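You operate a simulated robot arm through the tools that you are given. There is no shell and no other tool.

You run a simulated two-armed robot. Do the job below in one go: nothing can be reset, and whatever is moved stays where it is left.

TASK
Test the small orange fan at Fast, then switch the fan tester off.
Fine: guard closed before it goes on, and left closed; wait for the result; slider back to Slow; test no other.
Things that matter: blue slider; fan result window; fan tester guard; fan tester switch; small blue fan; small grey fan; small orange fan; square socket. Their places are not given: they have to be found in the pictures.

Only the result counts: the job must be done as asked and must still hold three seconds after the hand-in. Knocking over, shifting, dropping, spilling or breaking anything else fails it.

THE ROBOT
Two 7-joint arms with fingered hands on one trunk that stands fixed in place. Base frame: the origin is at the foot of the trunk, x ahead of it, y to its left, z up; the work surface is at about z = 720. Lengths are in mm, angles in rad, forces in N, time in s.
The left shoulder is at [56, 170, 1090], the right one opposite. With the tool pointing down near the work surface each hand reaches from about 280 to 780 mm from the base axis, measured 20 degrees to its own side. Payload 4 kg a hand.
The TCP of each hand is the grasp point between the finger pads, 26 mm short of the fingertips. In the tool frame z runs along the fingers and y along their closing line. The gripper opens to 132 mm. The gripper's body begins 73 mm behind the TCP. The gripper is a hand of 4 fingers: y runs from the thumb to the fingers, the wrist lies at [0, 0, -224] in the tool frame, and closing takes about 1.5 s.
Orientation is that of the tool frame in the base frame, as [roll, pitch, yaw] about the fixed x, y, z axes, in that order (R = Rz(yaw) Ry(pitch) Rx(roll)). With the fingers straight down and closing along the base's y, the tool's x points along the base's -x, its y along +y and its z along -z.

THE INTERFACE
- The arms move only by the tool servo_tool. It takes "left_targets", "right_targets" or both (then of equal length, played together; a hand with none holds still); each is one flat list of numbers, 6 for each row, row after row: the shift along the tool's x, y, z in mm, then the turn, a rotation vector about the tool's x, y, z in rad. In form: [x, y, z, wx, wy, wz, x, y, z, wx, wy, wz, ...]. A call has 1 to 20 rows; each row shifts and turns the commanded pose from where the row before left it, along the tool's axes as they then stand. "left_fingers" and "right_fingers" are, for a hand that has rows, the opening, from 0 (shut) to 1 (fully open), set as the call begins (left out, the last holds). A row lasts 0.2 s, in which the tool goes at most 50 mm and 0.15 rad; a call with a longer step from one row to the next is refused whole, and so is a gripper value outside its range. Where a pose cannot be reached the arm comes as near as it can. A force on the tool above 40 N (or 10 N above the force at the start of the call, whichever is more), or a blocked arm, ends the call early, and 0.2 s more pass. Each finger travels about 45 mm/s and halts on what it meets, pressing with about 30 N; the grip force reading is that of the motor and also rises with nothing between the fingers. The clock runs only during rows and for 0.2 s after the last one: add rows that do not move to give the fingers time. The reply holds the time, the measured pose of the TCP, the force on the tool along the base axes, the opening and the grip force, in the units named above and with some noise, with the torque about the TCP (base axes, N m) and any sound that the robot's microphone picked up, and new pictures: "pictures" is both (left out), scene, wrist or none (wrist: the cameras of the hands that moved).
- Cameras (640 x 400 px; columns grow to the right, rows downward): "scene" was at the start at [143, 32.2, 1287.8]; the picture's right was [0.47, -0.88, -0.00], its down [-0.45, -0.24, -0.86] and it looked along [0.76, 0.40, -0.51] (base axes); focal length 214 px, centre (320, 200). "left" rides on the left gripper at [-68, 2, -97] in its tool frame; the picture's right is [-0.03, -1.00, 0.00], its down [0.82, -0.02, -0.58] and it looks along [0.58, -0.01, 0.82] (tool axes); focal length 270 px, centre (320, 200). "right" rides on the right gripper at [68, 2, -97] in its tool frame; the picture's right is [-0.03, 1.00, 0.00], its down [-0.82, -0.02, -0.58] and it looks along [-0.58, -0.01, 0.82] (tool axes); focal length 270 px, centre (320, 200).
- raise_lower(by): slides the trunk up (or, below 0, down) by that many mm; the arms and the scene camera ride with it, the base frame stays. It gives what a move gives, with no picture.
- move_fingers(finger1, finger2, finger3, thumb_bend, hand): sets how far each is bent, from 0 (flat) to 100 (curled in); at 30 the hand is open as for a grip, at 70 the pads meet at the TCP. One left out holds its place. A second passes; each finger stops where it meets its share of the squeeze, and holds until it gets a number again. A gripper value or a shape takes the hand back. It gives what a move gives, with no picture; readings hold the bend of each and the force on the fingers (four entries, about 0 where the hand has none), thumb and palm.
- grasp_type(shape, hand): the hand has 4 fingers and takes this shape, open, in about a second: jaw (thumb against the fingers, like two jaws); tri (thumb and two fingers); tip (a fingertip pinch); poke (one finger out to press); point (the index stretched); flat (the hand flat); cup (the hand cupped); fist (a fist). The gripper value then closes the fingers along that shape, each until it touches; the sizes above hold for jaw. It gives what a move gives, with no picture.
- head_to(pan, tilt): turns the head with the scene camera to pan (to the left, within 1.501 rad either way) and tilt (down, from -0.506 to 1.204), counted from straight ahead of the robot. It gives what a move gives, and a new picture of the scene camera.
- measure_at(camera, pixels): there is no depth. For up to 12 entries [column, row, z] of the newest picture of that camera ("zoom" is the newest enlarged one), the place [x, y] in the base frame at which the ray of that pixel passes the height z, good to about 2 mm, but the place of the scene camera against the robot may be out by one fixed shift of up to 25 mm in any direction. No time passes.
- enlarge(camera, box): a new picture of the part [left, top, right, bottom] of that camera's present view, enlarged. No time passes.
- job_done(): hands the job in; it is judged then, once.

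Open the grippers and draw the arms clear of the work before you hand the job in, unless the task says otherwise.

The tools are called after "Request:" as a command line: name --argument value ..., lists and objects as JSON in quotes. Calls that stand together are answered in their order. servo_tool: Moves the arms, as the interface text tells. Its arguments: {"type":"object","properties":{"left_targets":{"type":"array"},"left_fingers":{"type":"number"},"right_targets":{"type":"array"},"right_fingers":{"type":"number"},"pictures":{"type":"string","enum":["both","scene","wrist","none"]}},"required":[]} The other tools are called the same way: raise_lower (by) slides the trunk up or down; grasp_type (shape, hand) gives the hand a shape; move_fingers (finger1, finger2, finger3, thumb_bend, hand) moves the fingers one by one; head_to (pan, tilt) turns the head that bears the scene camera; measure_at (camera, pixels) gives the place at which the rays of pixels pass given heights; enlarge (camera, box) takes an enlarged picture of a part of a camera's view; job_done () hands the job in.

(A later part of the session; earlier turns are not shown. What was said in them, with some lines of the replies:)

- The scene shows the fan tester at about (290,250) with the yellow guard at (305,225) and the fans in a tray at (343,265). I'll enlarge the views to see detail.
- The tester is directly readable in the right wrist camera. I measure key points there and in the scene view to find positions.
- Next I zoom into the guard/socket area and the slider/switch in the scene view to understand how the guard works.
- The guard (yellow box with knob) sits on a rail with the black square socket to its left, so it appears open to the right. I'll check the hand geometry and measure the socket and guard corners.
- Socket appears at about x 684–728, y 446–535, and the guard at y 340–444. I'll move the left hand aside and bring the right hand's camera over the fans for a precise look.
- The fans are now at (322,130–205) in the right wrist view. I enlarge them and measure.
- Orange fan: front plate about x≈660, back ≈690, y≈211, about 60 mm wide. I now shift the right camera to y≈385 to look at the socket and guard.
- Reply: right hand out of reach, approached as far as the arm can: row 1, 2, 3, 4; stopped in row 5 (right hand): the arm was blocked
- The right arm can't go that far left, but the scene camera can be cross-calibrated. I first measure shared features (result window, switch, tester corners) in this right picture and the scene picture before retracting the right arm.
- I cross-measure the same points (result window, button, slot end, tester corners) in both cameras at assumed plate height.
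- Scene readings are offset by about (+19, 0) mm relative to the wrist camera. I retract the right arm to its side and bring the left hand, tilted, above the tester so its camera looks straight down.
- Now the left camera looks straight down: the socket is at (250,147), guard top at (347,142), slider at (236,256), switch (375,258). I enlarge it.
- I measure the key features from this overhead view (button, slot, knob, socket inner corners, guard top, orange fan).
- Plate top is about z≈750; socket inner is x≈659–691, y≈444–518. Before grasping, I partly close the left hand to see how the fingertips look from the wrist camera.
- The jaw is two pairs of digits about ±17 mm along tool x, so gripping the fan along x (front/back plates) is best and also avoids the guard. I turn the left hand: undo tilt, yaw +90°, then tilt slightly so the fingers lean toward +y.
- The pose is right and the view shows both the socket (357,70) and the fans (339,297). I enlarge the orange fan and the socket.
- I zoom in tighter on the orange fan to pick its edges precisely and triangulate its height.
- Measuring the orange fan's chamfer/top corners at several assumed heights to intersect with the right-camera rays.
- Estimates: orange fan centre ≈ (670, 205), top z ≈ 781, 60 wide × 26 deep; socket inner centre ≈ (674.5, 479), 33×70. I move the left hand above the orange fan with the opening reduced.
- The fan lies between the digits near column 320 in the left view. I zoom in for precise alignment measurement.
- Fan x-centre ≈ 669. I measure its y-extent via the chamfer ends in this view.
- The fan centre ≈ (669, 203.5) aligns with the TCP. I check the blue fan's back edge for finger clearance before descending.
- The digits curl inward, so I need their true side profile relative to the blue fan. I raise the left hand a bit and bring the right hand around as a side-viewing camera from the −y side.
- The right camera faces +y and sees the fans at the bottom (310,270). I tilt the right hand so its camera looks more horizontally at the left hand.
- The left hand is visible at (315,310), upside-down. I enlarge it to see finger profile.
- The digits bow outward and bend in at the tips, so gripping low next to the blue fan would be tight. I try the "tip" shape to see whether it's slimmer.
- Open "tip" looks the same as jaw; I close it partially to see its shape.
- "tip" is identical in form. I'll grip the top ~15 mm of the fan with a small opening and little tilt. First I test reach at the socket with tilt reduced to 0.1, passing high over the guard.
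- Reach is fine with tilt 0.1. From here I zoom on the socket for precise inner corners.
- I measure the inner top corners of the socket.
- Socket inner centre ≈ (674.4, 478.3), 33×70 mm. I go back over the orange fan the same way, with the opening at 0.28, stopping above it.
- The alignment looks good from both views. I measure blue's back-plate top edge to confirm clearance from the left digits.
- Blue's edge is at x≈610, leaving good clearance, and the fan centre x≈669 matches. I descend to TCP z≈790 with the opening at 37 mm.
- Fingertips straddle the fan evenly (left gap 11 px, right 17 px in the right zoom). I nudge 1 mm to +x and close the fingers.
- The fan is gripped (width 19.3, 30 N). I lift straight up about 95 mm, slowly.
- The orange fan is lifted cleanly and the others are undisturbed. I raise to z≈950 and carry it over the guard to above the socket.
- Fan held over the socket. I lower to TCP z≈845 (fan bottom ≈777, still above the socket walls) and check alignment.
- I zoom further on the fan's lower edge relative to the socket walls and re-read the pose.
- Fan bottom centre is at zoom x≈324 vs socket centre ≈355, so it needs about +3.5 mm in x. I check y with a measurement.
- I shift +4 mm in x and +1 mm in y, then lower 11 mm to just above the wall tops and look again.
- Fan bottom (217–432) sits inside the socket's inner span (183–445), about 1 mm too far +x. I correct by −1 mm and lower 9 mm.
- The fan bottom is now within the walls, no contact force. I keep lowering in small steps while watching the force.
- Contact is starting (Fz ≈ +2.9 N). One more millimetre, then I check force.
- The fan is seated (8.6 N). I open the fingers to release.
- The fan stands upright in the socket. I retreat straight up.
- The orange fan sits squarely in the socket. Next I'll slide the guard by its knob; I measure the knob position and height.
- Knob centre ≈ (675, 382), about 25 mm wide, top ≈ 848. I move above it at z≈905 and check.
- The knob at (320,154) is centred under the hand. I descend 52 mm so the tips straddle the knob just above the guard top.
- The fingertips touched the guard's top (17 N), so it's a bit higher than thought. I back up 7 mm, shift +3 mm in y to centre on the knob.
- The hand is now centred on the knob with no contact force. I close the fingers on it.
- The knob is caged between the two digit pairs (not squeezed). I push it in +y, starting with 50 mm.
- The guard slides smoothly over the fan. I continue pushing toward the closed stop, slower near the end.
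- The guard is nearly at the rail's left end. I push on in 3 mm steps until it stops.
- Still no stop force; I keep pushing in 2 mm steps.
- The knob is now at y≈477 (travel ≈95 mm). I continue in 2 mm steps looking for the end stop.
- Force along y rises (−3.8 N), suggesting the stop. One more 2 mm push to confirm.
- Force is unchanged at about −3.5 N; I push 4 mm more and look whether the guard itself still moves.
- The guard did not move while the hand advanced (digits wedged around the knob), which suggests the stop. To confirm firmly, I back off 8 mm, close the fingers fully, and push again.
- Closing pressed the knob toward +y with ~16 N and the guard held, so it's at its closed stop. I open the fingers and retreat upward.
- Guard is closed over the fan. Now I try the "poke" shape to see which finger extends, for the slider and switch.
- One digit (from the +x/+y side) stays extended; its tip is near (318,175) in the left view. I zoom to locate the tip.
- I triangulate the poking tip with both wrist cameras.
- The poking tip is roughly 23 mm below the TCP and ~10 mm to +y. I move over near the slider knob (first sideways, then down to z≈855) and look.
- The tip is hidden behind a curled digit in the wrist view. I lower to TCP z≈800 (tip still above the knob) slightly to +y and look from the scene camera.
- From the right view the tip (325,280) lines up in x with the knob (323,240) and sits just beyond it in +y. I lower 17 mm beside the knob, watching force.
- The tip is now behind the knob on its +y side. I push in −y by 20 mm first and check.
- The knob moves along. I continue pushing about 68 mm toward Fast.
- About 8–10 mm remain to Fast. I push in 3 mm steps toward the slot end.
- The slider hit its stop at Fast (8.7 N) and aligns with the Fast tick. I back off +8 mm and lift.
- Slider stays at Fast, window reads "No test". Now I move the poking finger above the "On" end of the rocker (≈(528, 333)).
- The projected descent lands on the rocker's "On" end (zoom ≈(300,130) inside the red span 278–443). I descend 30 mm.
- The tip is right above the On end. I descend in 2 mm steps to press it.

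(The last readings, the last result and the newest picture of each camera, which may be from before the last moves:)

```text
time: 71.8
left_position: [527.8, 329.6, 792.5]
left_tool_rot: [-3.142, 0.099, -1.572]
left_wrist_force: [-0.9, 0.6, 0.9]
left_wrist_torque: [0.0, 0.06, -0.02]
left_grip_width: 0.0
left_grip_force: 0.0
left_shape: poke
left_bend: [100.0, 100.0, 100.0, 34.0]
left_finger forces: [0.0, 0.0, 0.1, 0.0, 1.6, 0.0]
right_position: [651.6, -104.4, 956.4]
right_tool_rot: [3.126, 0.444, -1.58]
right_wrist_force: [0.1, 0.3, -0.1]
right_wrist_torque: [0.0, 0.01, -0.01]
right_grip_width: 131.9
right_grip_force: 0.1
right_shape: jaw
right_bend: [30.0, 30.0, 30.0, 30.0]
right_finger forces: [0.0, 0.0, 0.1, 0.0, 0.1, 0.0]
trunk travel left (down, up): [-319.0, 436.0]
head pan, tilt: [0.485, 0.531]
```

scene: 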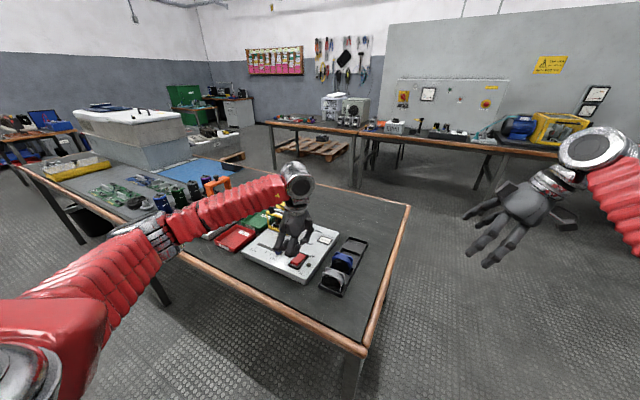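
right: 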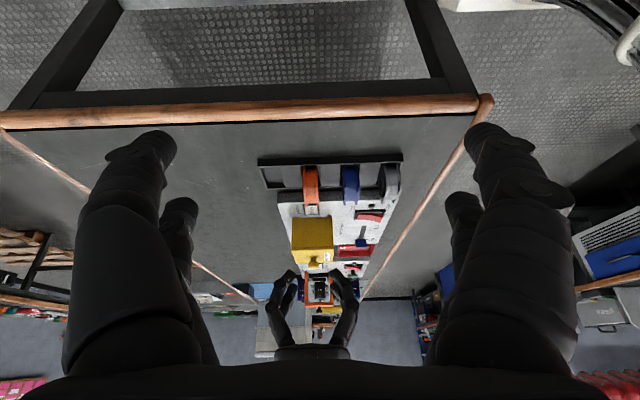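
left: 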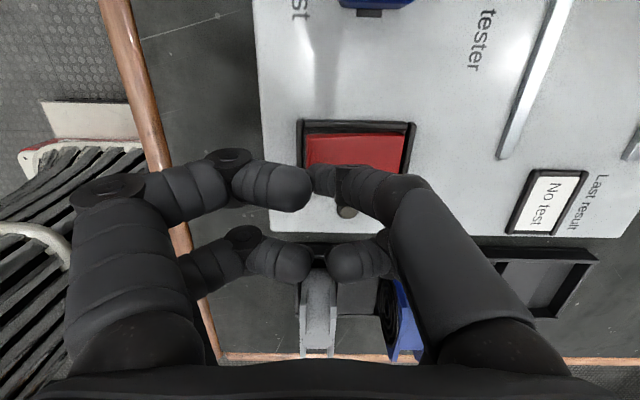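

Finger force shows 1.6 N — contact begins. I continue pressing down in 2 mm steps.

Request:
servo_tool --left_targets '[0.2, 0, 2, 0, 0, 0, 0.2, 0, 2, 0, 0, 0, 0.2, 0, 2, 0, 0, 0, 0, 0, 0, 0, 0, 0]' --pictures "wrist"

Request:
enlarge --camera "right" --box '[360, 200, 420, 250]'

Request:
enlarge --camera "scene" --box '[270, 225, 330, 275]'

```text
time: 72.8
left_position: [526.9, 332.0, 787.6]
left_tool_rot: [-3.139, 0.099, -1.57]
left_wrist_force: [-0.5, 1.0, 9.3]
left_wrist_torque: [0.07, 0.04, 0.03]
left_grip_width: 0.0
left_grip_force: 0.0
left_shape: poke
left_bend: [100.0, 100.0, 100.0, 35.0]
left_finger forces: [0.0, 0.0, 0.1, 0.0, 8.3, 0.1]
right_position: [651.5, -104.0, 956.7]
right_tool_rot: [3.126, 0.447, -1.579]
right_wrist_force: [0.6, 0.5, -0.9]
right_wrist_torque: [0.05, -0.03, 0.02]
right_grip_width: 132.1
right_grip_force: 0.0
right_shape: jaw
right_bend: [30.0, 30.0, 30.0, 30.0]
right_finger forces: [0.0, 0.0, 0.1, 0.0, 0.0, 0.0]
trunk travel left (down, up): [-319.0, 436.0]
head pan, tilt: [0.485, 0.531]
heard: click
```

left: 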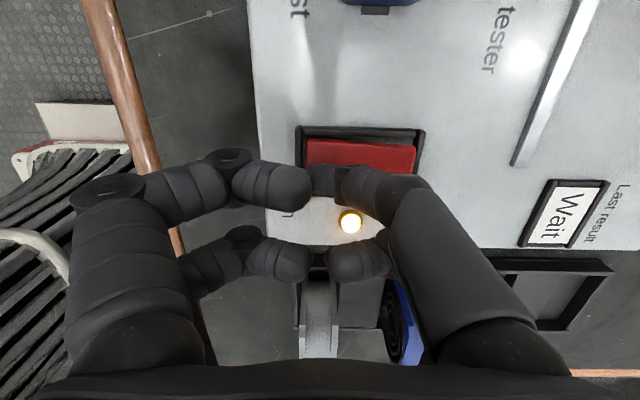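

```text
8.00 times, centred on (390, 225) of right
```

zoom: 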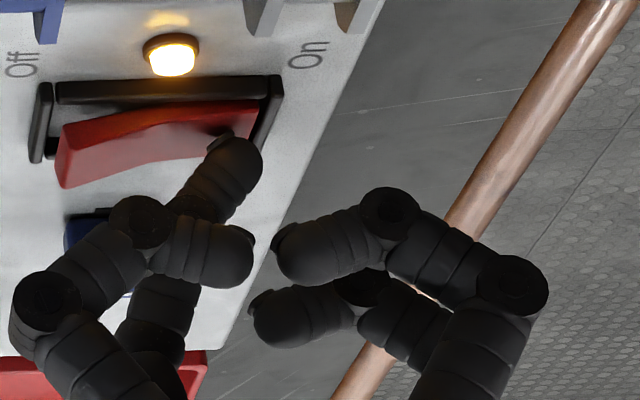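

```text
8.00 times, centred on (300, 250) of scene
```

zoom: 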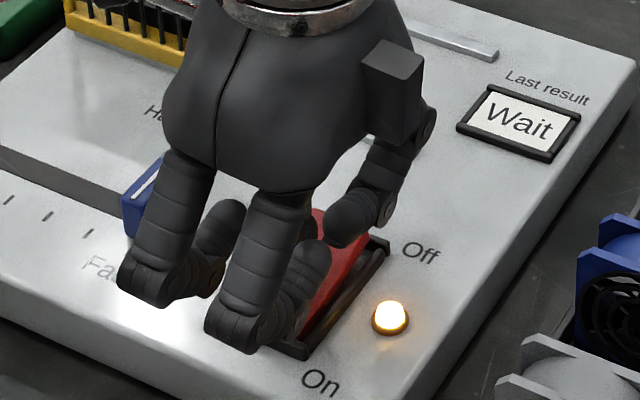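

Click heard, the lamp is lit and the window shows "Wait". I lift the finger and wait for the result.

Request:
servo_tool --left_targets '[-1, 0, -10, 0, 0, 0, -3, 0, -30, 0, 0, 0, 0, 0, 0, 0, 0, 0, 0, 0, 0, 0, 0, 0, 0, 0, 0, 0, 0, 0, 0, 0, 0, 0, 0, 0, 0, 0, 0, 0, 0, 0, 0, 0, 0, 0, 0, 0, 0, 0, 0, 0, 0, 0, 0, 0, 0, 0, 0, 0]' --pictures "both"

Request:
enlarge --camera "scene" --box '[240, 200, 350, 285]'

```text
time: 75.0
left_position: [528.3, 332.7, 825.4]
left_tool_rot: [3.141, 0.1, -1.571]
left_wrist_force: [1.1, 0.3, -0.9]
left_wrist_torque: [-0.03, 0.05, 0.01]
left_grip_width: 0.2
left_grip_force: 0.1
left_shape: poke
left_bend: [100.0, 100.0, 100.0, 34.0]
left_finger forces: [0.0, 0.1, 0.0, 0.0, 0.0, 0.1]
right_position: [652.9, -104.7, 955.4]
right_tool_rot: [3.127, 0.445, -1.579]
right_wrist_force: [0.2, -0.2, 0.1]
right_wrist_torque: [0.02, -0.02, 0.0]
right_grip_width: 131.9
right_grip_force: 0.1
right_shape: jaw
right_bend: [30.0, 30.0, 30.0, 30.0]
right_finger forces: [0.1, 0.0, 0.0, 0.0, 0.0, 0.0]
trunk travel left (down, up): [-319.0, 436.0]
head pan, tilt: [0.485, 0.531]
```

scene: 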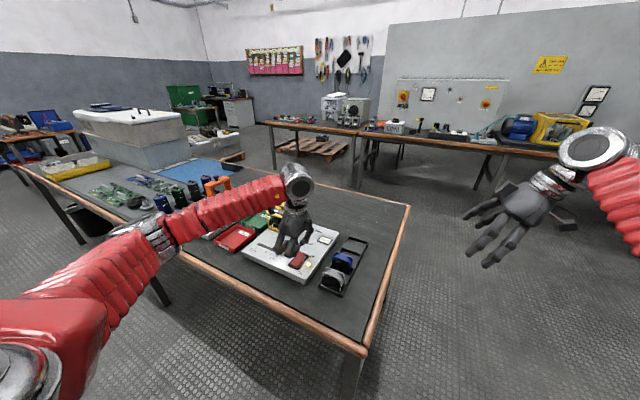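
left: 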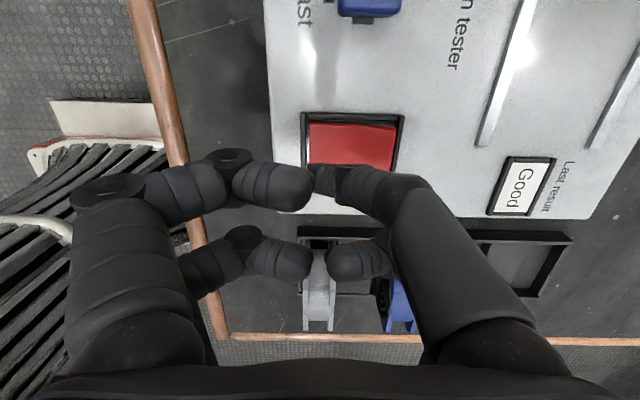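

```text
4.71 times, centred on (295, 242) of scene
```

zoom: 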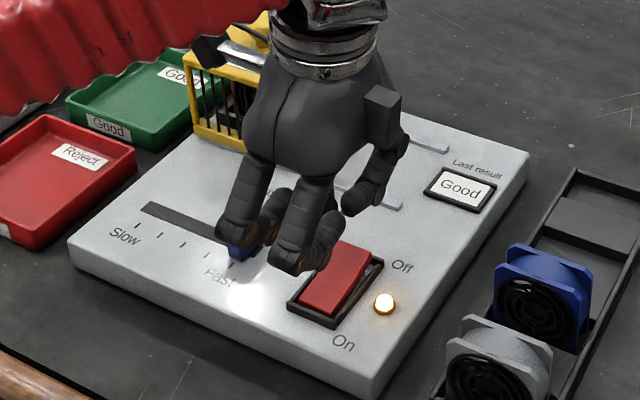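

The result reads "Good". Now I move over the "Off" end (x≈566) and press it.

Request:
servo_tool --left_targets '[0, -20, 0, 0, 0, 0, 0, -18.5, 0, 0, 0, 0, 1.3, 0, 13, 0, 0, 0, 1.3, 0, 13, 0, 0, 0, 0, 0, 0, 0, 0, 0]' --pictures "wrist"

Request:
enlarge --camera "right" --box '[340, 190, 420, 250]'

Request:
enlarge --camera "scene" --box '[270, 215, 340, 275]'

Request:
enlarge --camera "left" --box '[240, 80, 420, 280]'

```text
time: 76.2
left_position: [567.4, 331.7, 800.1]
left_tool_rot: [3.141, 0.1, -1.569]
left_wrist_force: [0.3, -0.9, -0.5]
left_wrist_torque: [0.01, -0.01, 0.01]
left_grip_width: 0.1
left_grip_force: 0.1
left_shape: poke
left_bend: [100.0, 100.0, 100.0, 34.0]
left_finger forces: [0.0, 0.0, 0.0, 0.1, 0.0, 0.0]
right_position: [652.1, -105.0, 956.4]
right_tool_rot: [3.126, 0.446, -1.579]
right_wrist_force: [0.2, -1.4, 0.1]
right_wrist_torque: [0.02, -0.02, 0.0]
right_grip_width: 132.1
right_grip_force: 0.1
right_shape: jaw
right_bend: [30.0, 30.0, 30.0, 30.0]
right_finger forces: [0.0, 0.0, 0.0, 0.0, 0.0, 0.0]
trunk travel left (down, up): [-319.0, 436.0]
head pan, tilt: [0.485, 0.531]
```

left: 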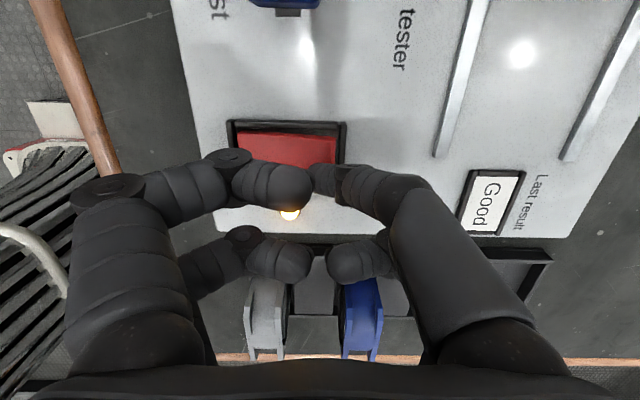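

```text
6.67 times, centred on (380, 220) of right
```

zoom: 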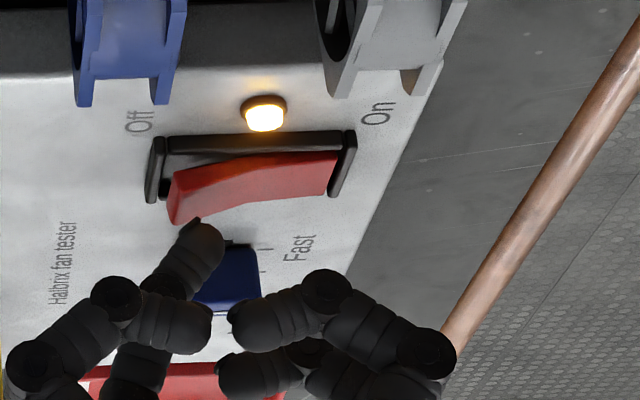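

```text
6.67 times, centred on (305, 245) of scene
```

zoom: 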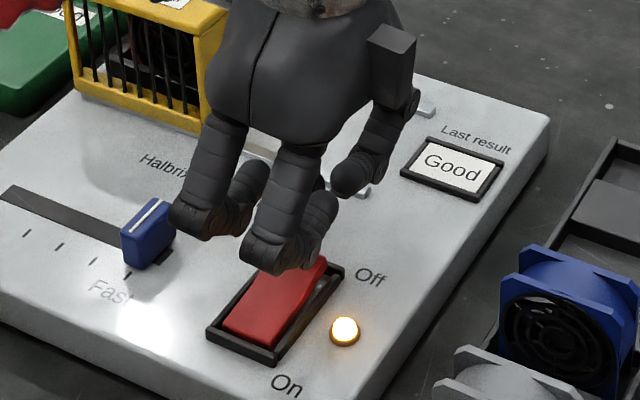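

```text
2.00 times, centred on (330, 180) of left
```

zoom: 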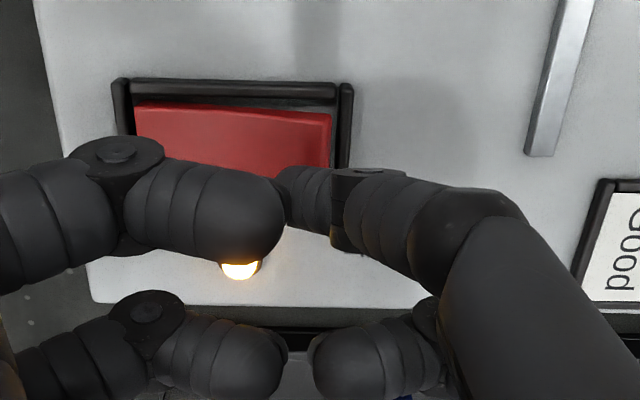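

The tip is over the Off end of the rocker (right zoom (195,230)). I press down.

Request:
servo_tool --left_targets '[0.2, 0, 2, 0, 0, 0, 0.2, 0, 2, 0, 0, 0, 0.2, 0, 2, 0, 0, 0, 0.2, 0, 2, 0, 0, 0, 0.2, 0, 2, 0, 0, 0, 0.2, 0, 2, 0, 0, 0, 0.2, 0, 2, 0, 0, 0, 0, 0, 0, 0, 0, 0]' --pictures "wrist"

Request:
enlarge --camera "right" --box '[340, 190, 420, 250]'

Request:
enlarge --camera "scene" --box '[270, 215, 340, 275]'

```text
time: 78.0
left_position: [567.8, 332.1, 787.1]
left_tool_rot: [-3.141, 0.102, -1.571]
left_wrist_force: [0.5, 1.4, 8.4]
left_wrist_torque: [0.07, -0.02, -0.01]
left_grip_width: 0.1
left_grip_force: 0.1
left_shape: poke
left_bend: [100.0, 100.0, 100.0, 34.0]
left_finger forces: [0.1, 0.1, 0.0, 0.1, 8.1, 0.0]
right_position: [651.9, -104.4, 956.8]
right_tool_rot: [3.128, 0.445, -1.58]
right_wrist_force: [0.1, 0.0, -0.2]
right_wrist_torque: [0.0, 0.04, -0.01]
right_grip_width: 131.9
right_grip_force: 0.2
right_shape: jaw
right_bend: [30.0, 30.0, 30.0, 30.0]
right_finger forces: [0.0, 0.0, 0.0, 0.1, 0.0, 0.0]
trunk travel left (down, up): [-319.0, 436.0]
head pan, tilt: [0.485, 0.531]
heard: click
```

left: 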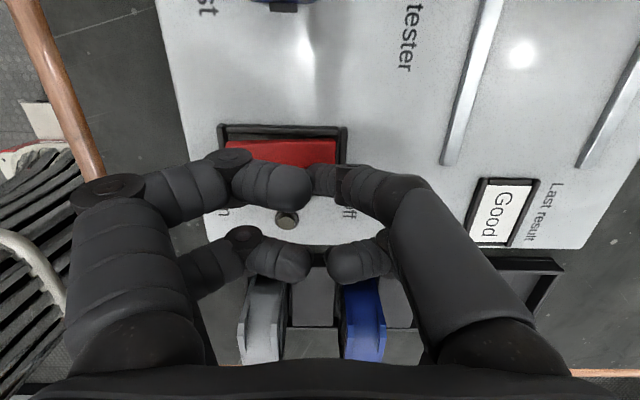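

```text
6.67 times, centred on (380, 220) of right
```

zoom: 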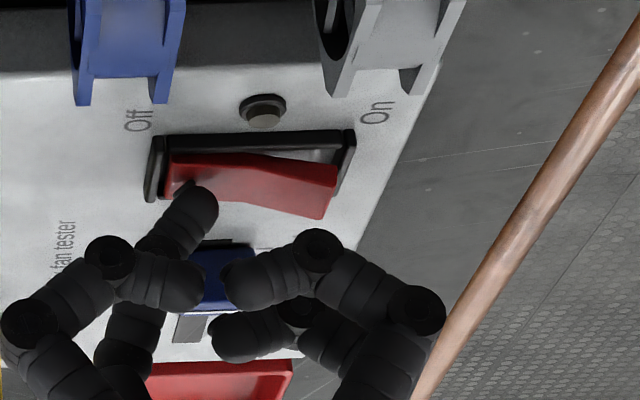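

```text
6.67 times, centred on (305, 245) of scene
```

zoom: 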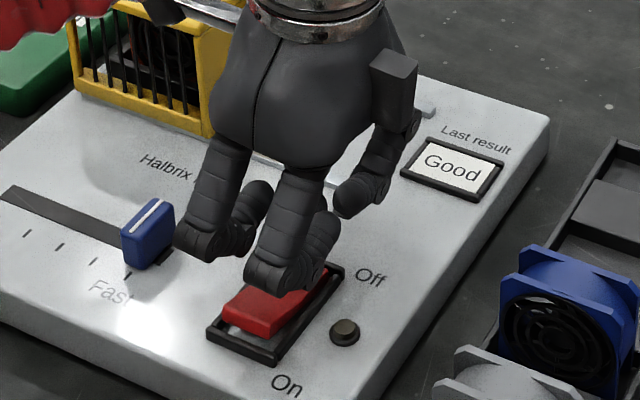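

Click heard, lamp off, window still "Good". Now I lift and move to the −y side of the slider knob to push it back to Slow.

Request:
servo_tool --left_targets '[-1, 0, -10, 0, 0, 0, -3, 0, -30, 0, 0, 0, -25.9, 9.5, 2.6, 0, 0, 0, -25.9, 9.5, 2.6, 0, 0, 0, 0, 0, 0, 0, 0, 0]' --pictures "both"

Request:
enlarge --camera "right" --box '[330, 190, 410, 270]'

Request:
enlarge --camera "scene" --box '[260, 220, 320, 270]'

Request:
enlarge --camera "left" --box '[240, 60, 420, 260]'

```text
time: 79.2
left_position: [548.2, 383.5, 826.1]
left_tool_rot: [3.14, 0.098, -1.571]
left_wrist_force: [-0.7, 0.4, 0.0]
left_wrist_torque: [0.01, -0.02, -0.02]
left_grip_width: 0.0
left_grip_force: 0.0
left_shape: poke
left_bend: [100.0, 100.0, 100.0, 34.0]
left_finger forces: [0.0, 0.1, 0.1, 0.0, 0.0, 0.0]
right_position: [651.3, -103.5, 955.4]
right_tool_rot: [3.126, 0.445, -1.58]
right_wrist_force: [0.0, 0.2, 0.5]
right_wrist_torque: [0.01, 0.0, -0.01]
right_grip_width: 132.0
right_grip_force: 0.2
right_shape: jaw
right_bend: [30.0, 30.0, 30.0, 30.0]
right_finger forces: [0.0, 0.0, 0.0, 0.0, 0.0, 0.1]
trunk travel left (down, up): [-319.0, 436.0]
head pan, tilt: [0.485, 0.531]
```

scene: 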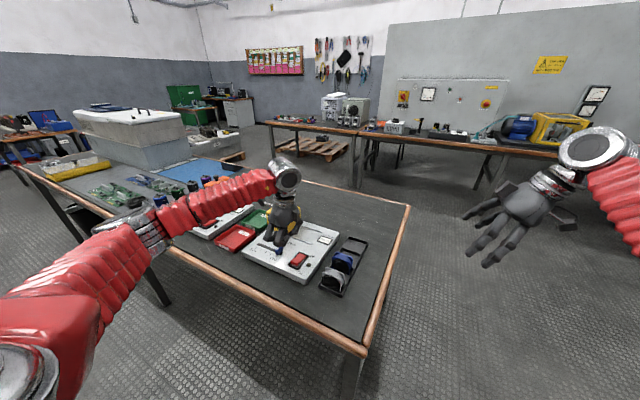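
left: 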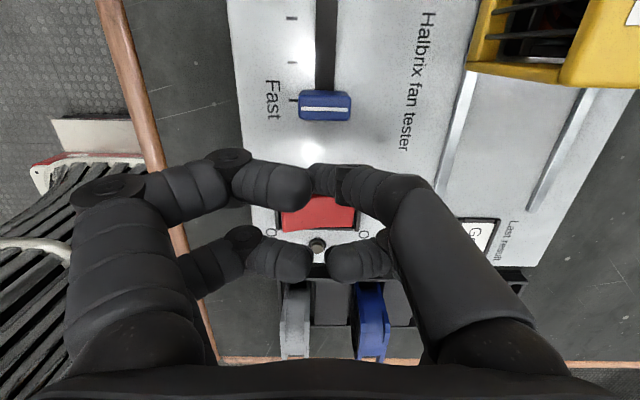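

```text
5.00 times, centred on (370, 230) of right
```

zoom: 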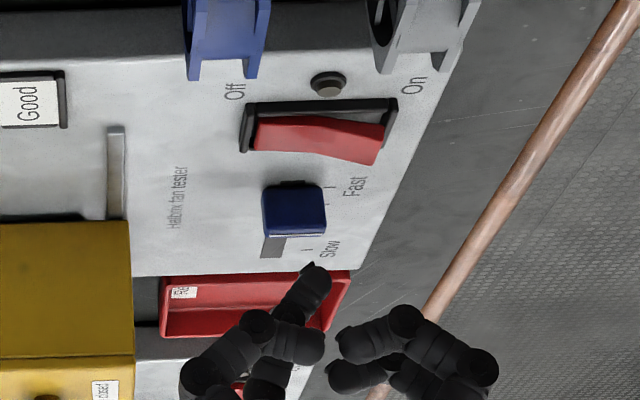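

```text
8.00 times, centred on (290, 245) of scene
```

zoom: 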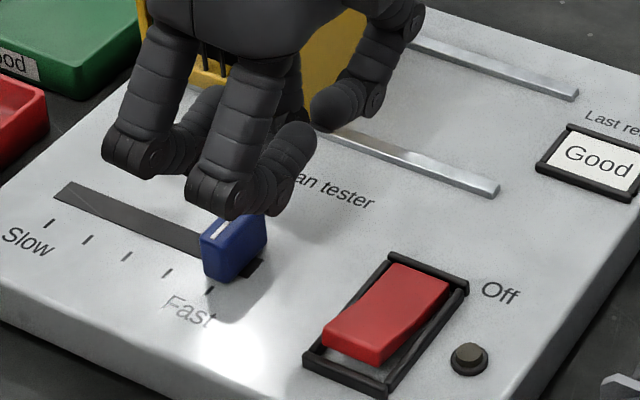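

```text
2.00 times, centred on (330, 160) of left
```

zoom: 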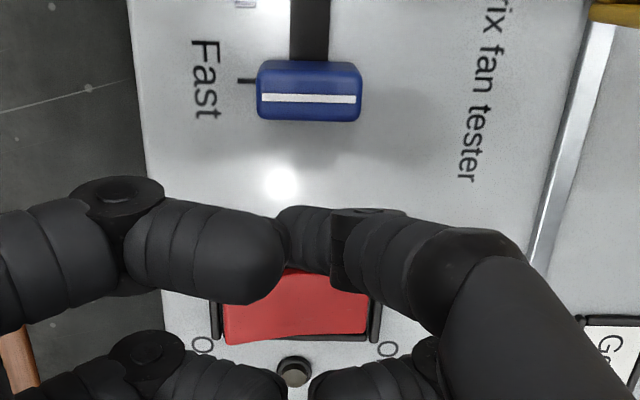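

The knob (zoom (310,90)) is clear of the tip's descent point (~row 170). I lower the tip beside it on the −y side.

Request:
servo_tool --left_targets '[2.1, -1.5, 20.9, 0, 0, 0, 2.1, -1.5, 20.9, 0, 0, 0, 0, 0, 0, 0, 0, 0]' --pictures "wrist"

Request:
enlarge --camera "left" --box '[240, 60, 420, 260]'

Request:
enlarge --camera "scene" --box '[260, 220, 320, 270]'

Request:
enlarge --camera "right" --box '[330, 190, 410, 270]'

```text
time: 80.0
left_position: [551.6, 383.4, 784.0]
left_tool_rot: [3.141, 0.099, -1.57]
left_wrist_force: [-0.2, 0.8, 0.1]
left_wrist_torque: [-0.01, 0.01, 0.02]
left_grip_width: 0.2
left_grip_force: 0.0
left_shape: poke
left_bend: [100.0, 100.0, 100.0, 34.0]
left_finger forces: [0.1, 0.0, 0.0, 0.0, 0.1, 0.0]
right_position: [651.6, -104.8, 956.7]
right_tool_rot: [3.126, 0.445, -1.58]
right_wrist_force: [-1.0, 0.1, 0.0]
right_wrist_torque: [0.02, -0.01, 0.02]
right_grip_width: 132.0
right_grip_force: 0.0
right_shape: jaw
right_bend: [30.0, 30.0, 30.0, 30.0]
right_finger forces: [0.0, 0.0, 0.0, 0.0, 0.1, 0.0]
trunk travel left (down, up): [-319.0, 436.0]
head pan, tilt: [0.485, 0.531]
```

left: 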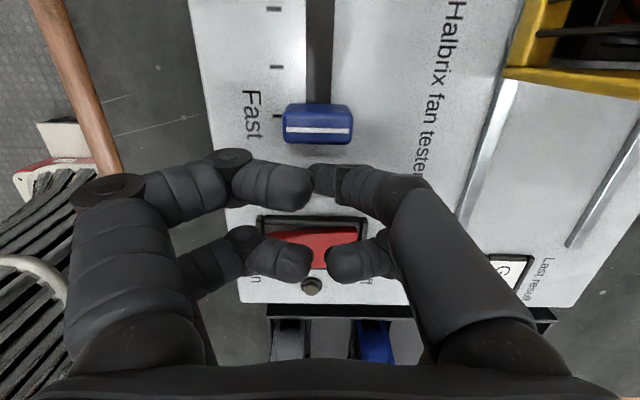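

```text
2.00 times, centred on (330, 160) of left
```

zoom: 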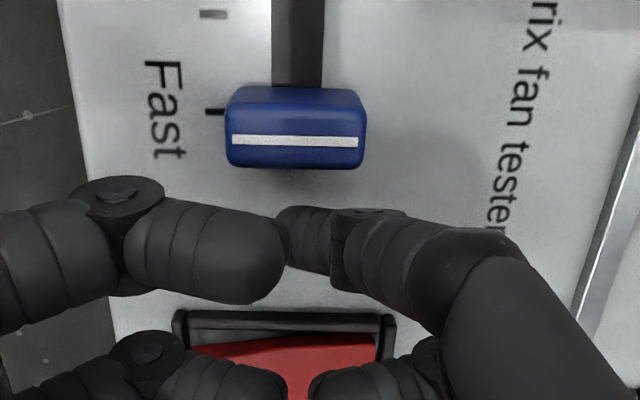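

```text
8.00 times, centred on (290, 245) of scene
```

zoom: 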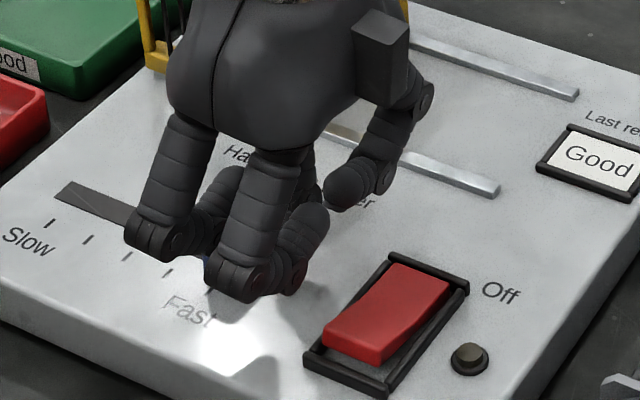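

```text
5.00 times, centred on (370, 230) of right
```

zoom: 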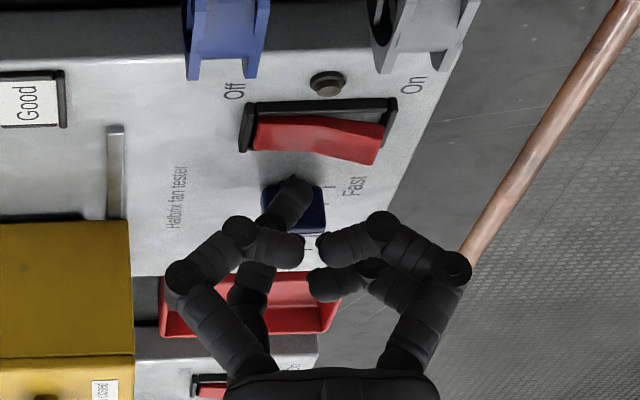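

The tip is on the knob's −y side. I push toward +y (Slow), 85 mm first.

Request:
servo_tool --left_targets '[-5, 2, 0.5, 0, 0, 0, -5, 0, 0.5, 0, 0, 0, -5, 0, 0.5, 0, 0, 0, -6, 0, 0.6, 0, 0, 0, -6, 0, 0.6, 0, 0, 0, -6, 0, 0.6, 0, 0, 0, -6, 0, 0.6, 0, 0, 0, -6, 0, 0.6, 0, 0, 0, -6, 0, 0.6, 0, 0, 0, -6, 0, 0.6, 0, 0, 0, -6, 0, 0.6, 0, 0, 0, -6, 0, 0.6, 0, 0, 0, -6, 0, 0.6, 0, 0, 0, -6, 0, 0.6, 0, 0, 0, -4, 0, 0.4, 0, 0, 0, 0, 0, 0, 0, 0, 0]' --pictures "both"

Request:
enlarge --camera "left" --box '[240, 60, 420, 260]'

Request:
enlarge --camera "scene" --box '[240, 210, 310, 265]'

```text
time: 83.4
left_position: [549.1, 469.1, 782.4]
left_tool_rot: [3.14, 0.102, -1.571]
left_wrist_force: [0.3, -0.9, -0.2]
left_wrist_torque: [-0.02, 0.02, -0.01]
left_grip_width: 0.0
left_grip_force: 0.0
left_shape: poke
left_bend: [100.0, 100.0, 100.0, 34.0]
left_finger forces: [0.0, 0.0, 0.0, 0.0, 0.5, 0.1]
right_position: [651.5, -103.8, 956.0]
right_tool_rot: [3.126, 0.445, -1.579]
right_wrist_force: [0.7, -0.7, 0.2]
right_wrist_torque: [-0.03, 0.02, 0.02]
right_grip_width: 131.8
right_grip_force: 0.0
right_shape: jaw
right_bend: [30.0, 30.0, 30.0, 30.0]
right_finger forces: [0.0, 0.1, 0.0, 0.1, 0.0, 0.1]
trunk travel left (down, up): [-319.0, 436.0]
head pan, tilt: [0.485, 0.531]
```

scene: 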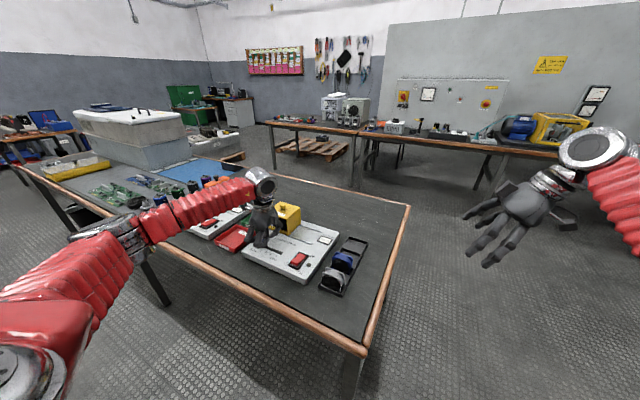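
left: 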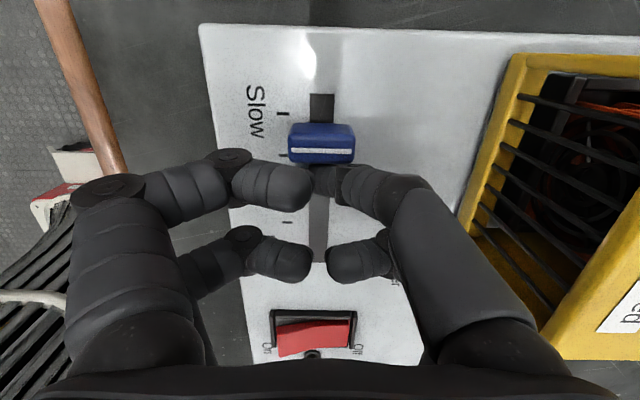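

```text
2.00 times, centred on (330, 160) of left
```

zoom: 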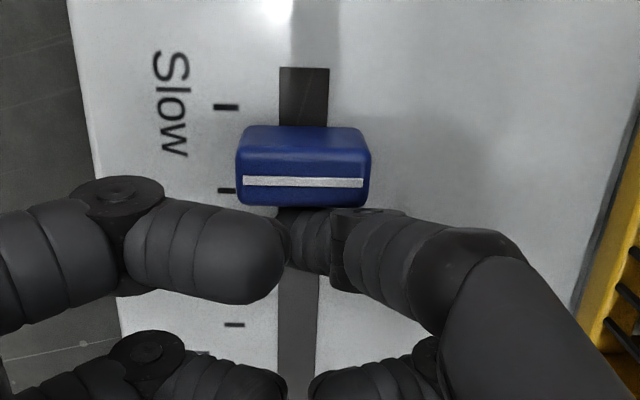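

```text
7.27 times, centred on (275, 238) of scene
```

zoom: 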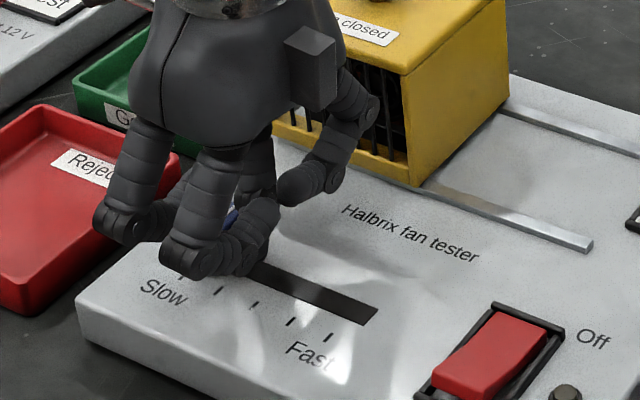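

The knob is about 15 mm from Slow. I push on, then in small steps to the stop.

Request:
servo_tool --left_targets '[-4, 0, 0.4, 0, 0, 0, -4, 0, 0.4, 0, 0, 0, -3, 0, 0.3, 0, 0, 0, -2, 0, 0.2, 0, 0, 0, 0, 0, 0, 0, 0, 0]' --pictures "wrist"

Request:
enlarge --camera "left" --box '[240, 60, 420, 260]'

```text
time: 84.6
left_position: [550.9, 480.3, 783.9]
left_tool_rot: [-3.141, 0.099, -1.572]
left_wrist_force: [-0.8, -5.9, 0.5]
left_wrist_torque: [-0.06, -0.03, -0.04]
left_grip_width: 0.4
left_grip_force: 0.0
left_shape: poke
left_bend: [100.0, 100.0, 100.0, 34.0]
left_finger forces: [0.0, 0.1, 0.0, 0.0, 5.1, 0.1]
right_position: [650.8, -103.6, 956.4]
right_tool_rot: [3.125, 0.445, -1.579]
right_wrist_force: [0.0, 0.0, -1.0]
right_wrist_torque: [-0.01, 0.02, 0.01]
right_grip_width: 131.8
right_grip_force: 0.1
right_shape: jaw
right_bend: [30.0, 30.0, 30.0, 30.0]
right_finger forces: [0.1, 0.0, 0.0, 0.0, 0.0, 0.0]
trunk travel left (down, up): [-319.0, 436.0]
head pan, tilt: [0.485, 0.531]
```

left: 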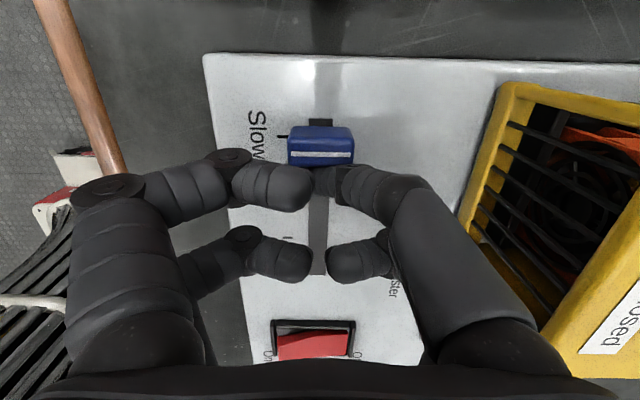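

```text
2.00 times, centred on (330, 160) of left
```

zoom: 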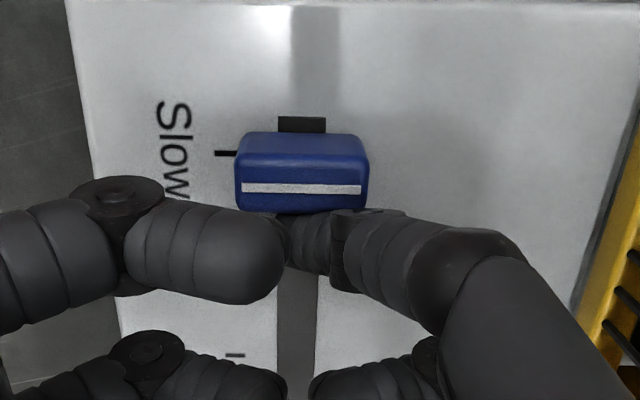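

Force of −5.9 N indicates the Slow stop. I push 1 mm more to confirm, then back off and lift.

Request:
servo_tool --left_targets '[-1.5, 0, 0.15, 0, 0, 0, 0, 0, 0, 0, 0, 0]' --pictures "none"

Request:
servo_tool --left_targets '[4, 0, -0.4, 0, 0, 0, 6, 0, -0.6, 0, 0, 0, -2, 0, -20, 0, 0, 0, -4, 0, -40, 0, 0, 0, -4, 0, -40, 0, 0, 0, -4, 0, -40, 0, 0, 0, 0, 0, 0, 0, 0, 0]' --pictures "both"

Request:
enlarge --camera "left" --box '[220, 40, 440, 300]'

Request:
enlarge --camera "scene" --box '[230, 200, 350, 290]'

```text
time: 85.2
left_position: [551.0, 481.9, 784.1]
left_tool_rot: [3.141, 0.101, -1.573]
left_wrist_force: [-0.2, -11.5, 0.0]
left_wrist_torque: [-0.14, -0.02, -0.08]
left_grip_width: 0.1
left_grip_force: 0.0
left_shape: poke
left_bend: [100.0, 100.0, 100.0, 34.0]
left_finger forces: [0.0, 0.0, 0.0, 0.0, 10.2, 0.1]
right_position: [652.2, -105.0, 956.2]
right_tool_rot: [3.126, 0.446, -1.579]
right_wrist_force: [-0.1, -0.9, -0.2]
right_wrist_torque: [-0.01, 0.02, 0.0]
right_grip_width: 132.1
right_grip_force: 0.0
right_shape: jaw
right_bend: [30.0, 30.0, 30.0, 30.0]
right_finger forces: [0.1, 0.0, 0.0, 0.0, 0.0, 0.0]
trunk travel left (down, up): [-319.0, 436.0]
head pan, tilt: [0.485, 0.531]
```

```text
time: 86.8
left_position: [550.8, 474.1, 925.0]
left_tool_rot: [3.141, 0.099, -1.571]
left_wrist_force: [-0.2, 0.4, 0.5]
left_wrist_torque: [0.0, -0.02, 0.01]
left_grip_width: 0.1
left_grip_force: 0.1
left_shape: poke
left_bend: [100.0, 100.0, 100.0, 34.0]
left_finger forces: [0.1, 0.0, 0.0, 0.1, 0.1, 0.0]
right_position: [652.5, -103.4, 955.7]
right_tool_rot: [3.126, 0.445, -1.579]
right_wrist_force: [0.2, 0.1, 0.3]
right_wrist_torque: [0.0, 0.02, 0.03]
right_grip_width: 132.0
right_grip_force: 0.1
right_shape: jaw
right_bend: [30.0, 30.0, 30.0, 30.0]
right_finger forces: [0.1, 0.0, 0.0, 0.0, 0.1, 0.0]
trunk travel left (down, up): [-319.0, 436.0]
head pan, tilt: [0.485, 0.531]
```

scene: 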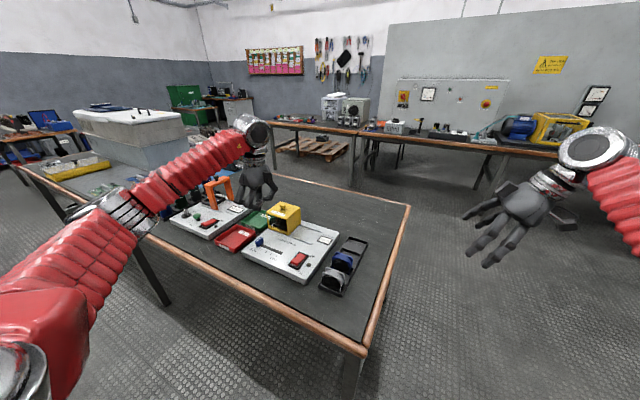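
left: 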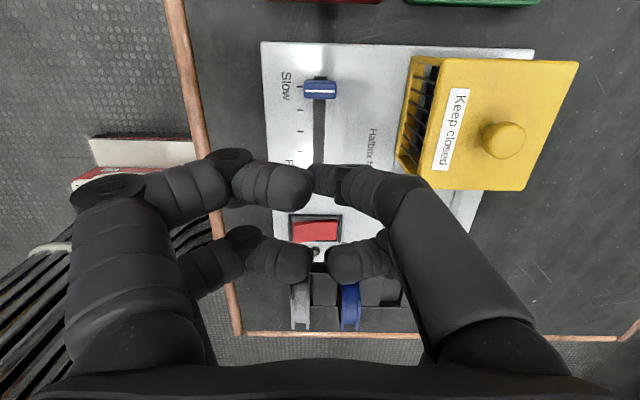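

```text
1.54 times, centred on (330, 170) of left
```

zoom: 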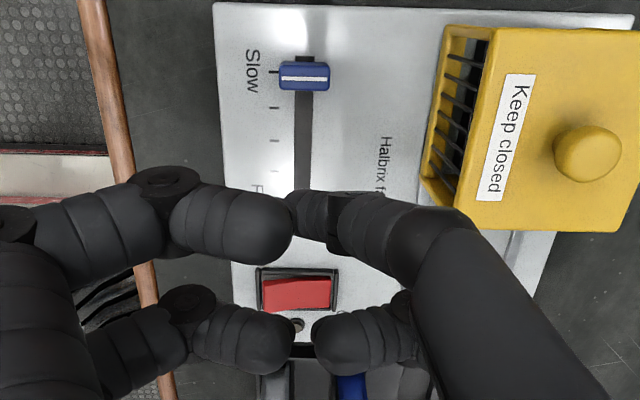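

```text
4.44 times, centred on (290, 245) of scene
```

zoom: 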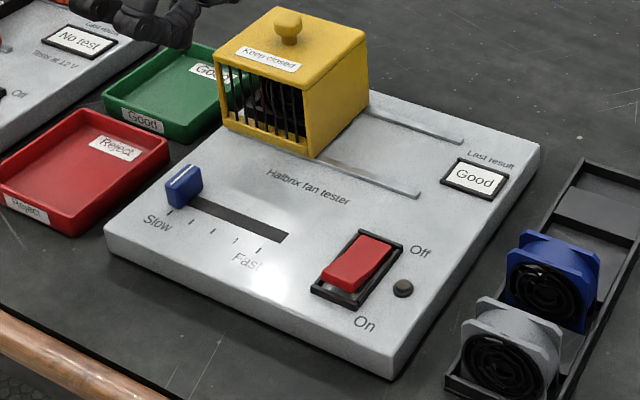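

All states look right: slider at Slow, switch Off with lamp out, guard closed, window "Good". I draw both arms clear and open the left hand.

Request:
servo_tool --left_targets '[-4, 22, -39.8, 0, 0, 0, -4, 22, -39.8, 0, 0, 0, -4, 22, -39.8, 0, 0, 0, -4, 22, -39.8, 0, 0, 0, -4, 22, -39.8, 0, 0, 0, 0, 0, 0, 0, 0, 0]' --right_targets '[0, 30, -10, 0, 0, 0, 0, 30, -10, 0, 0, 0, 0, 30, -10, 0, 0, 0, 0, 30, -10, 0, 0, 0, 0, 30, -10, 0, 0, 0, 0, 0, 0, 0, 0, 0]' --pictures "none"

Request:
grasp_type --shape "jaw" --hand "left"

Request:
servo_tool --left_targets '[0, 0, 0, 0, 0, 0, 0, 0, 0, 0, 0, 0, 0, 0, 0, 0, 0, 0, 0, 0, 0, 0, 0, 0, 0, 0, 0, 0, 0, 0]' --left_fingers 1.0 --pictures "both"

Request:
enlarge --camera "scene" --box '[230, 200, 350, 290]'

Request:
enlarge --camera "scene" --box '[255, 195, 315, 245]'

```text
time: 88.2
left_position: [442.3, 474.1, 1124.1]
left_tool_rot: [3.138, 0.099, -1.571]
left_wrist_force: [-0.2, -0.1, -0.4]
left_wrist_torque: [-0.03, 0.04, -0.01]
left_grip_width: 0.0
left_grip_force: 0.1
left_shape: poke
left_bend: [100.0, 100.0, 100.0, 34.0]
left_finger forces: [0.0, 0.0, 0.1, 0.0, 0.1, 0.0]
right_position: [502.9, -126.4, 1001.9]
right_tool_rot: [3.122, 0.443, -1.581]
right_wrist_force: [-0.5, 0.1, 0.2]
right_wrist_torque: [0.03, 0.05, 0.0]
right_grip_width: 132.0
right_grip_force: 0.0
right_shape: jaw
right_bend: [30.0, 30.0, 30.0, 30.0]
right_finger forces: [0.0, 0.0, 0.0, 0.0, 0.1, 0.0]
trunk travel left (down, up): [-319.0, 436.0]
head pan, tilt: [0.485, 0.531]
```

```text
time: 89.1
left_position: [440.3, 474.4, 1125.4]
left_tool_rot: [3.139, 0.097, -1.572]
left_wrist_force: [0.7, 0.5, -0.6]
left_wrist_torque: [0.01, -0.02, 0.0]
left_grip_width: 131.6
left_grip_force: 0.0
left_shape: jaw
left_bend: [30.0, 30.0, 30.0, 30.0]
left_finger forces: [0.0, 0.0, 0.1, 0.0, 0.0, 0.1]
right_position: [502.2, -125.3, 1004.4]
right_tool_rot: [3.125, 0.446, -1.578]
right_wrist_force: [0.1, -0.3, 0.7]
right_wrist_torque: [0.02, -0.01, 0.0]
right_grip_width: 132.2
right_grip_force: 0.1
right_shape: jaw
right_bend: [30.0, 30.0, 30.0, 30.0]
right_finger forces: [0.1, 0.0, 0.1, 0.0, 0.1, 0.0]
trunk travel left (down, up): [-319.0, 436.0]
head pan, tilt: [0.485, 0.531]
```

```text
time: 90.3
left_position: [441.2, 473.1, 1125.9]
left_tool_rot: [-3.141, 0.099, -1.572]
left_wrist_force: [-0.6, -0.1, 0.1]
left_wrist_torque: [0.03, -0.03, 0.01]
left_grip_width: 132.0
left_grip_force: 0.1
left_shape: jaw
left_bend: [30.0, 30.0, 30.0, 30.0]
left_finger forces: [0.0, 0.0, 0.1, 0.0, 0.0, 0.1]
right_position: [502.3, -125.5, 1002.5]
right_tool_rot: [3.126, 0.447, -1.58]
right_wrist_force: [0.6, 0.8, -0.7]
right_wrist_torque: [0.0, 0.04, -0.02]
right_grip_width: 131.9
right_grip_force: 0.0
right_shape: jaw
right_bend: [30.0, 30.0, 30.0, 30.0]
right_finger forces: [0.1, 0.1, 0.0, 0.1, 0.1, 0.1]
trunk travel left (down, up): [-319.0, 436.0]
head pan, tilt: [0.485, 0.531]
```

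scene: 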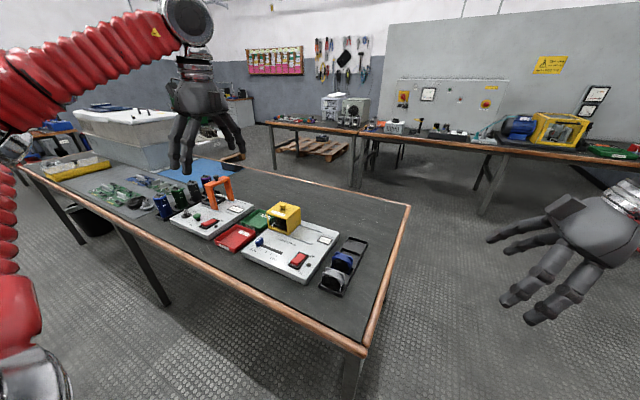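
left: 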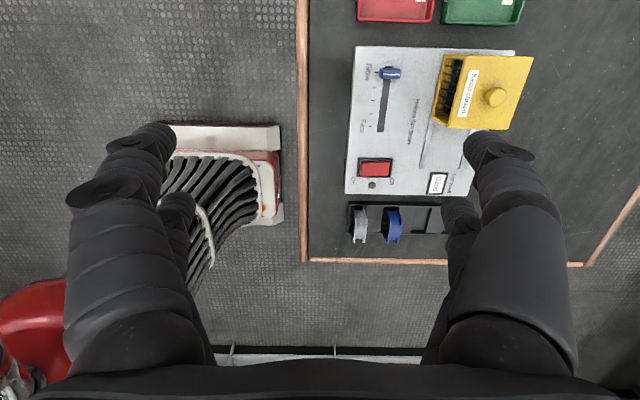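

```text
4.44 times, centred on (290, 245) of scene
```

zoom: 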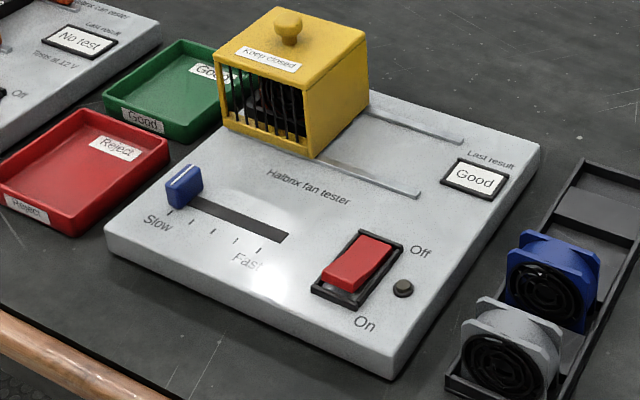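

```text
8.00 times, centred on (285, 220) of scene
```

zoom: 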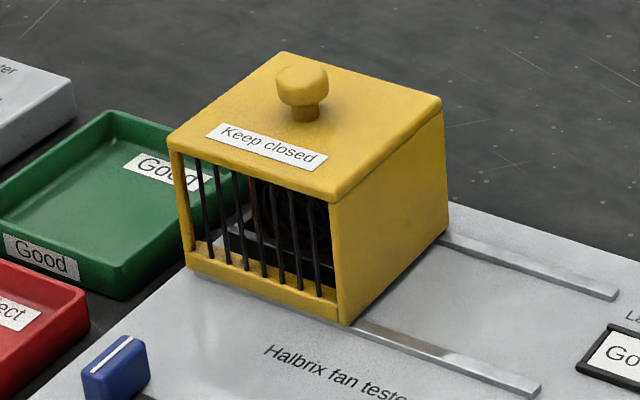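

Final check: the guard is closed with the orange fan inside, the window shows "Good", the switch is Off with the lamp out, and the slider is at Slow. The other fans are untouched, the hands are open and the arms are clear. I hand the job in.

Request:
job_done

```text
The job is handed in.
```

I tested the small orange fan at Fast. The result window reads "Good", and the fan tester is switched off.

- **Guard:** I closed it before switching on, and it is still closed. The orange fan is still in the square socket behind it.
- **Result:** I waited until the window changed from "Wait" to "Good" before switching off.
- **Slider and switch:** The slider is back at Slow. The switch is at Off and its lamp is out.
- **Other fans:** The blue and grey fans are still in the tray, and I did not test them.

Both hands are open and clear of the work.
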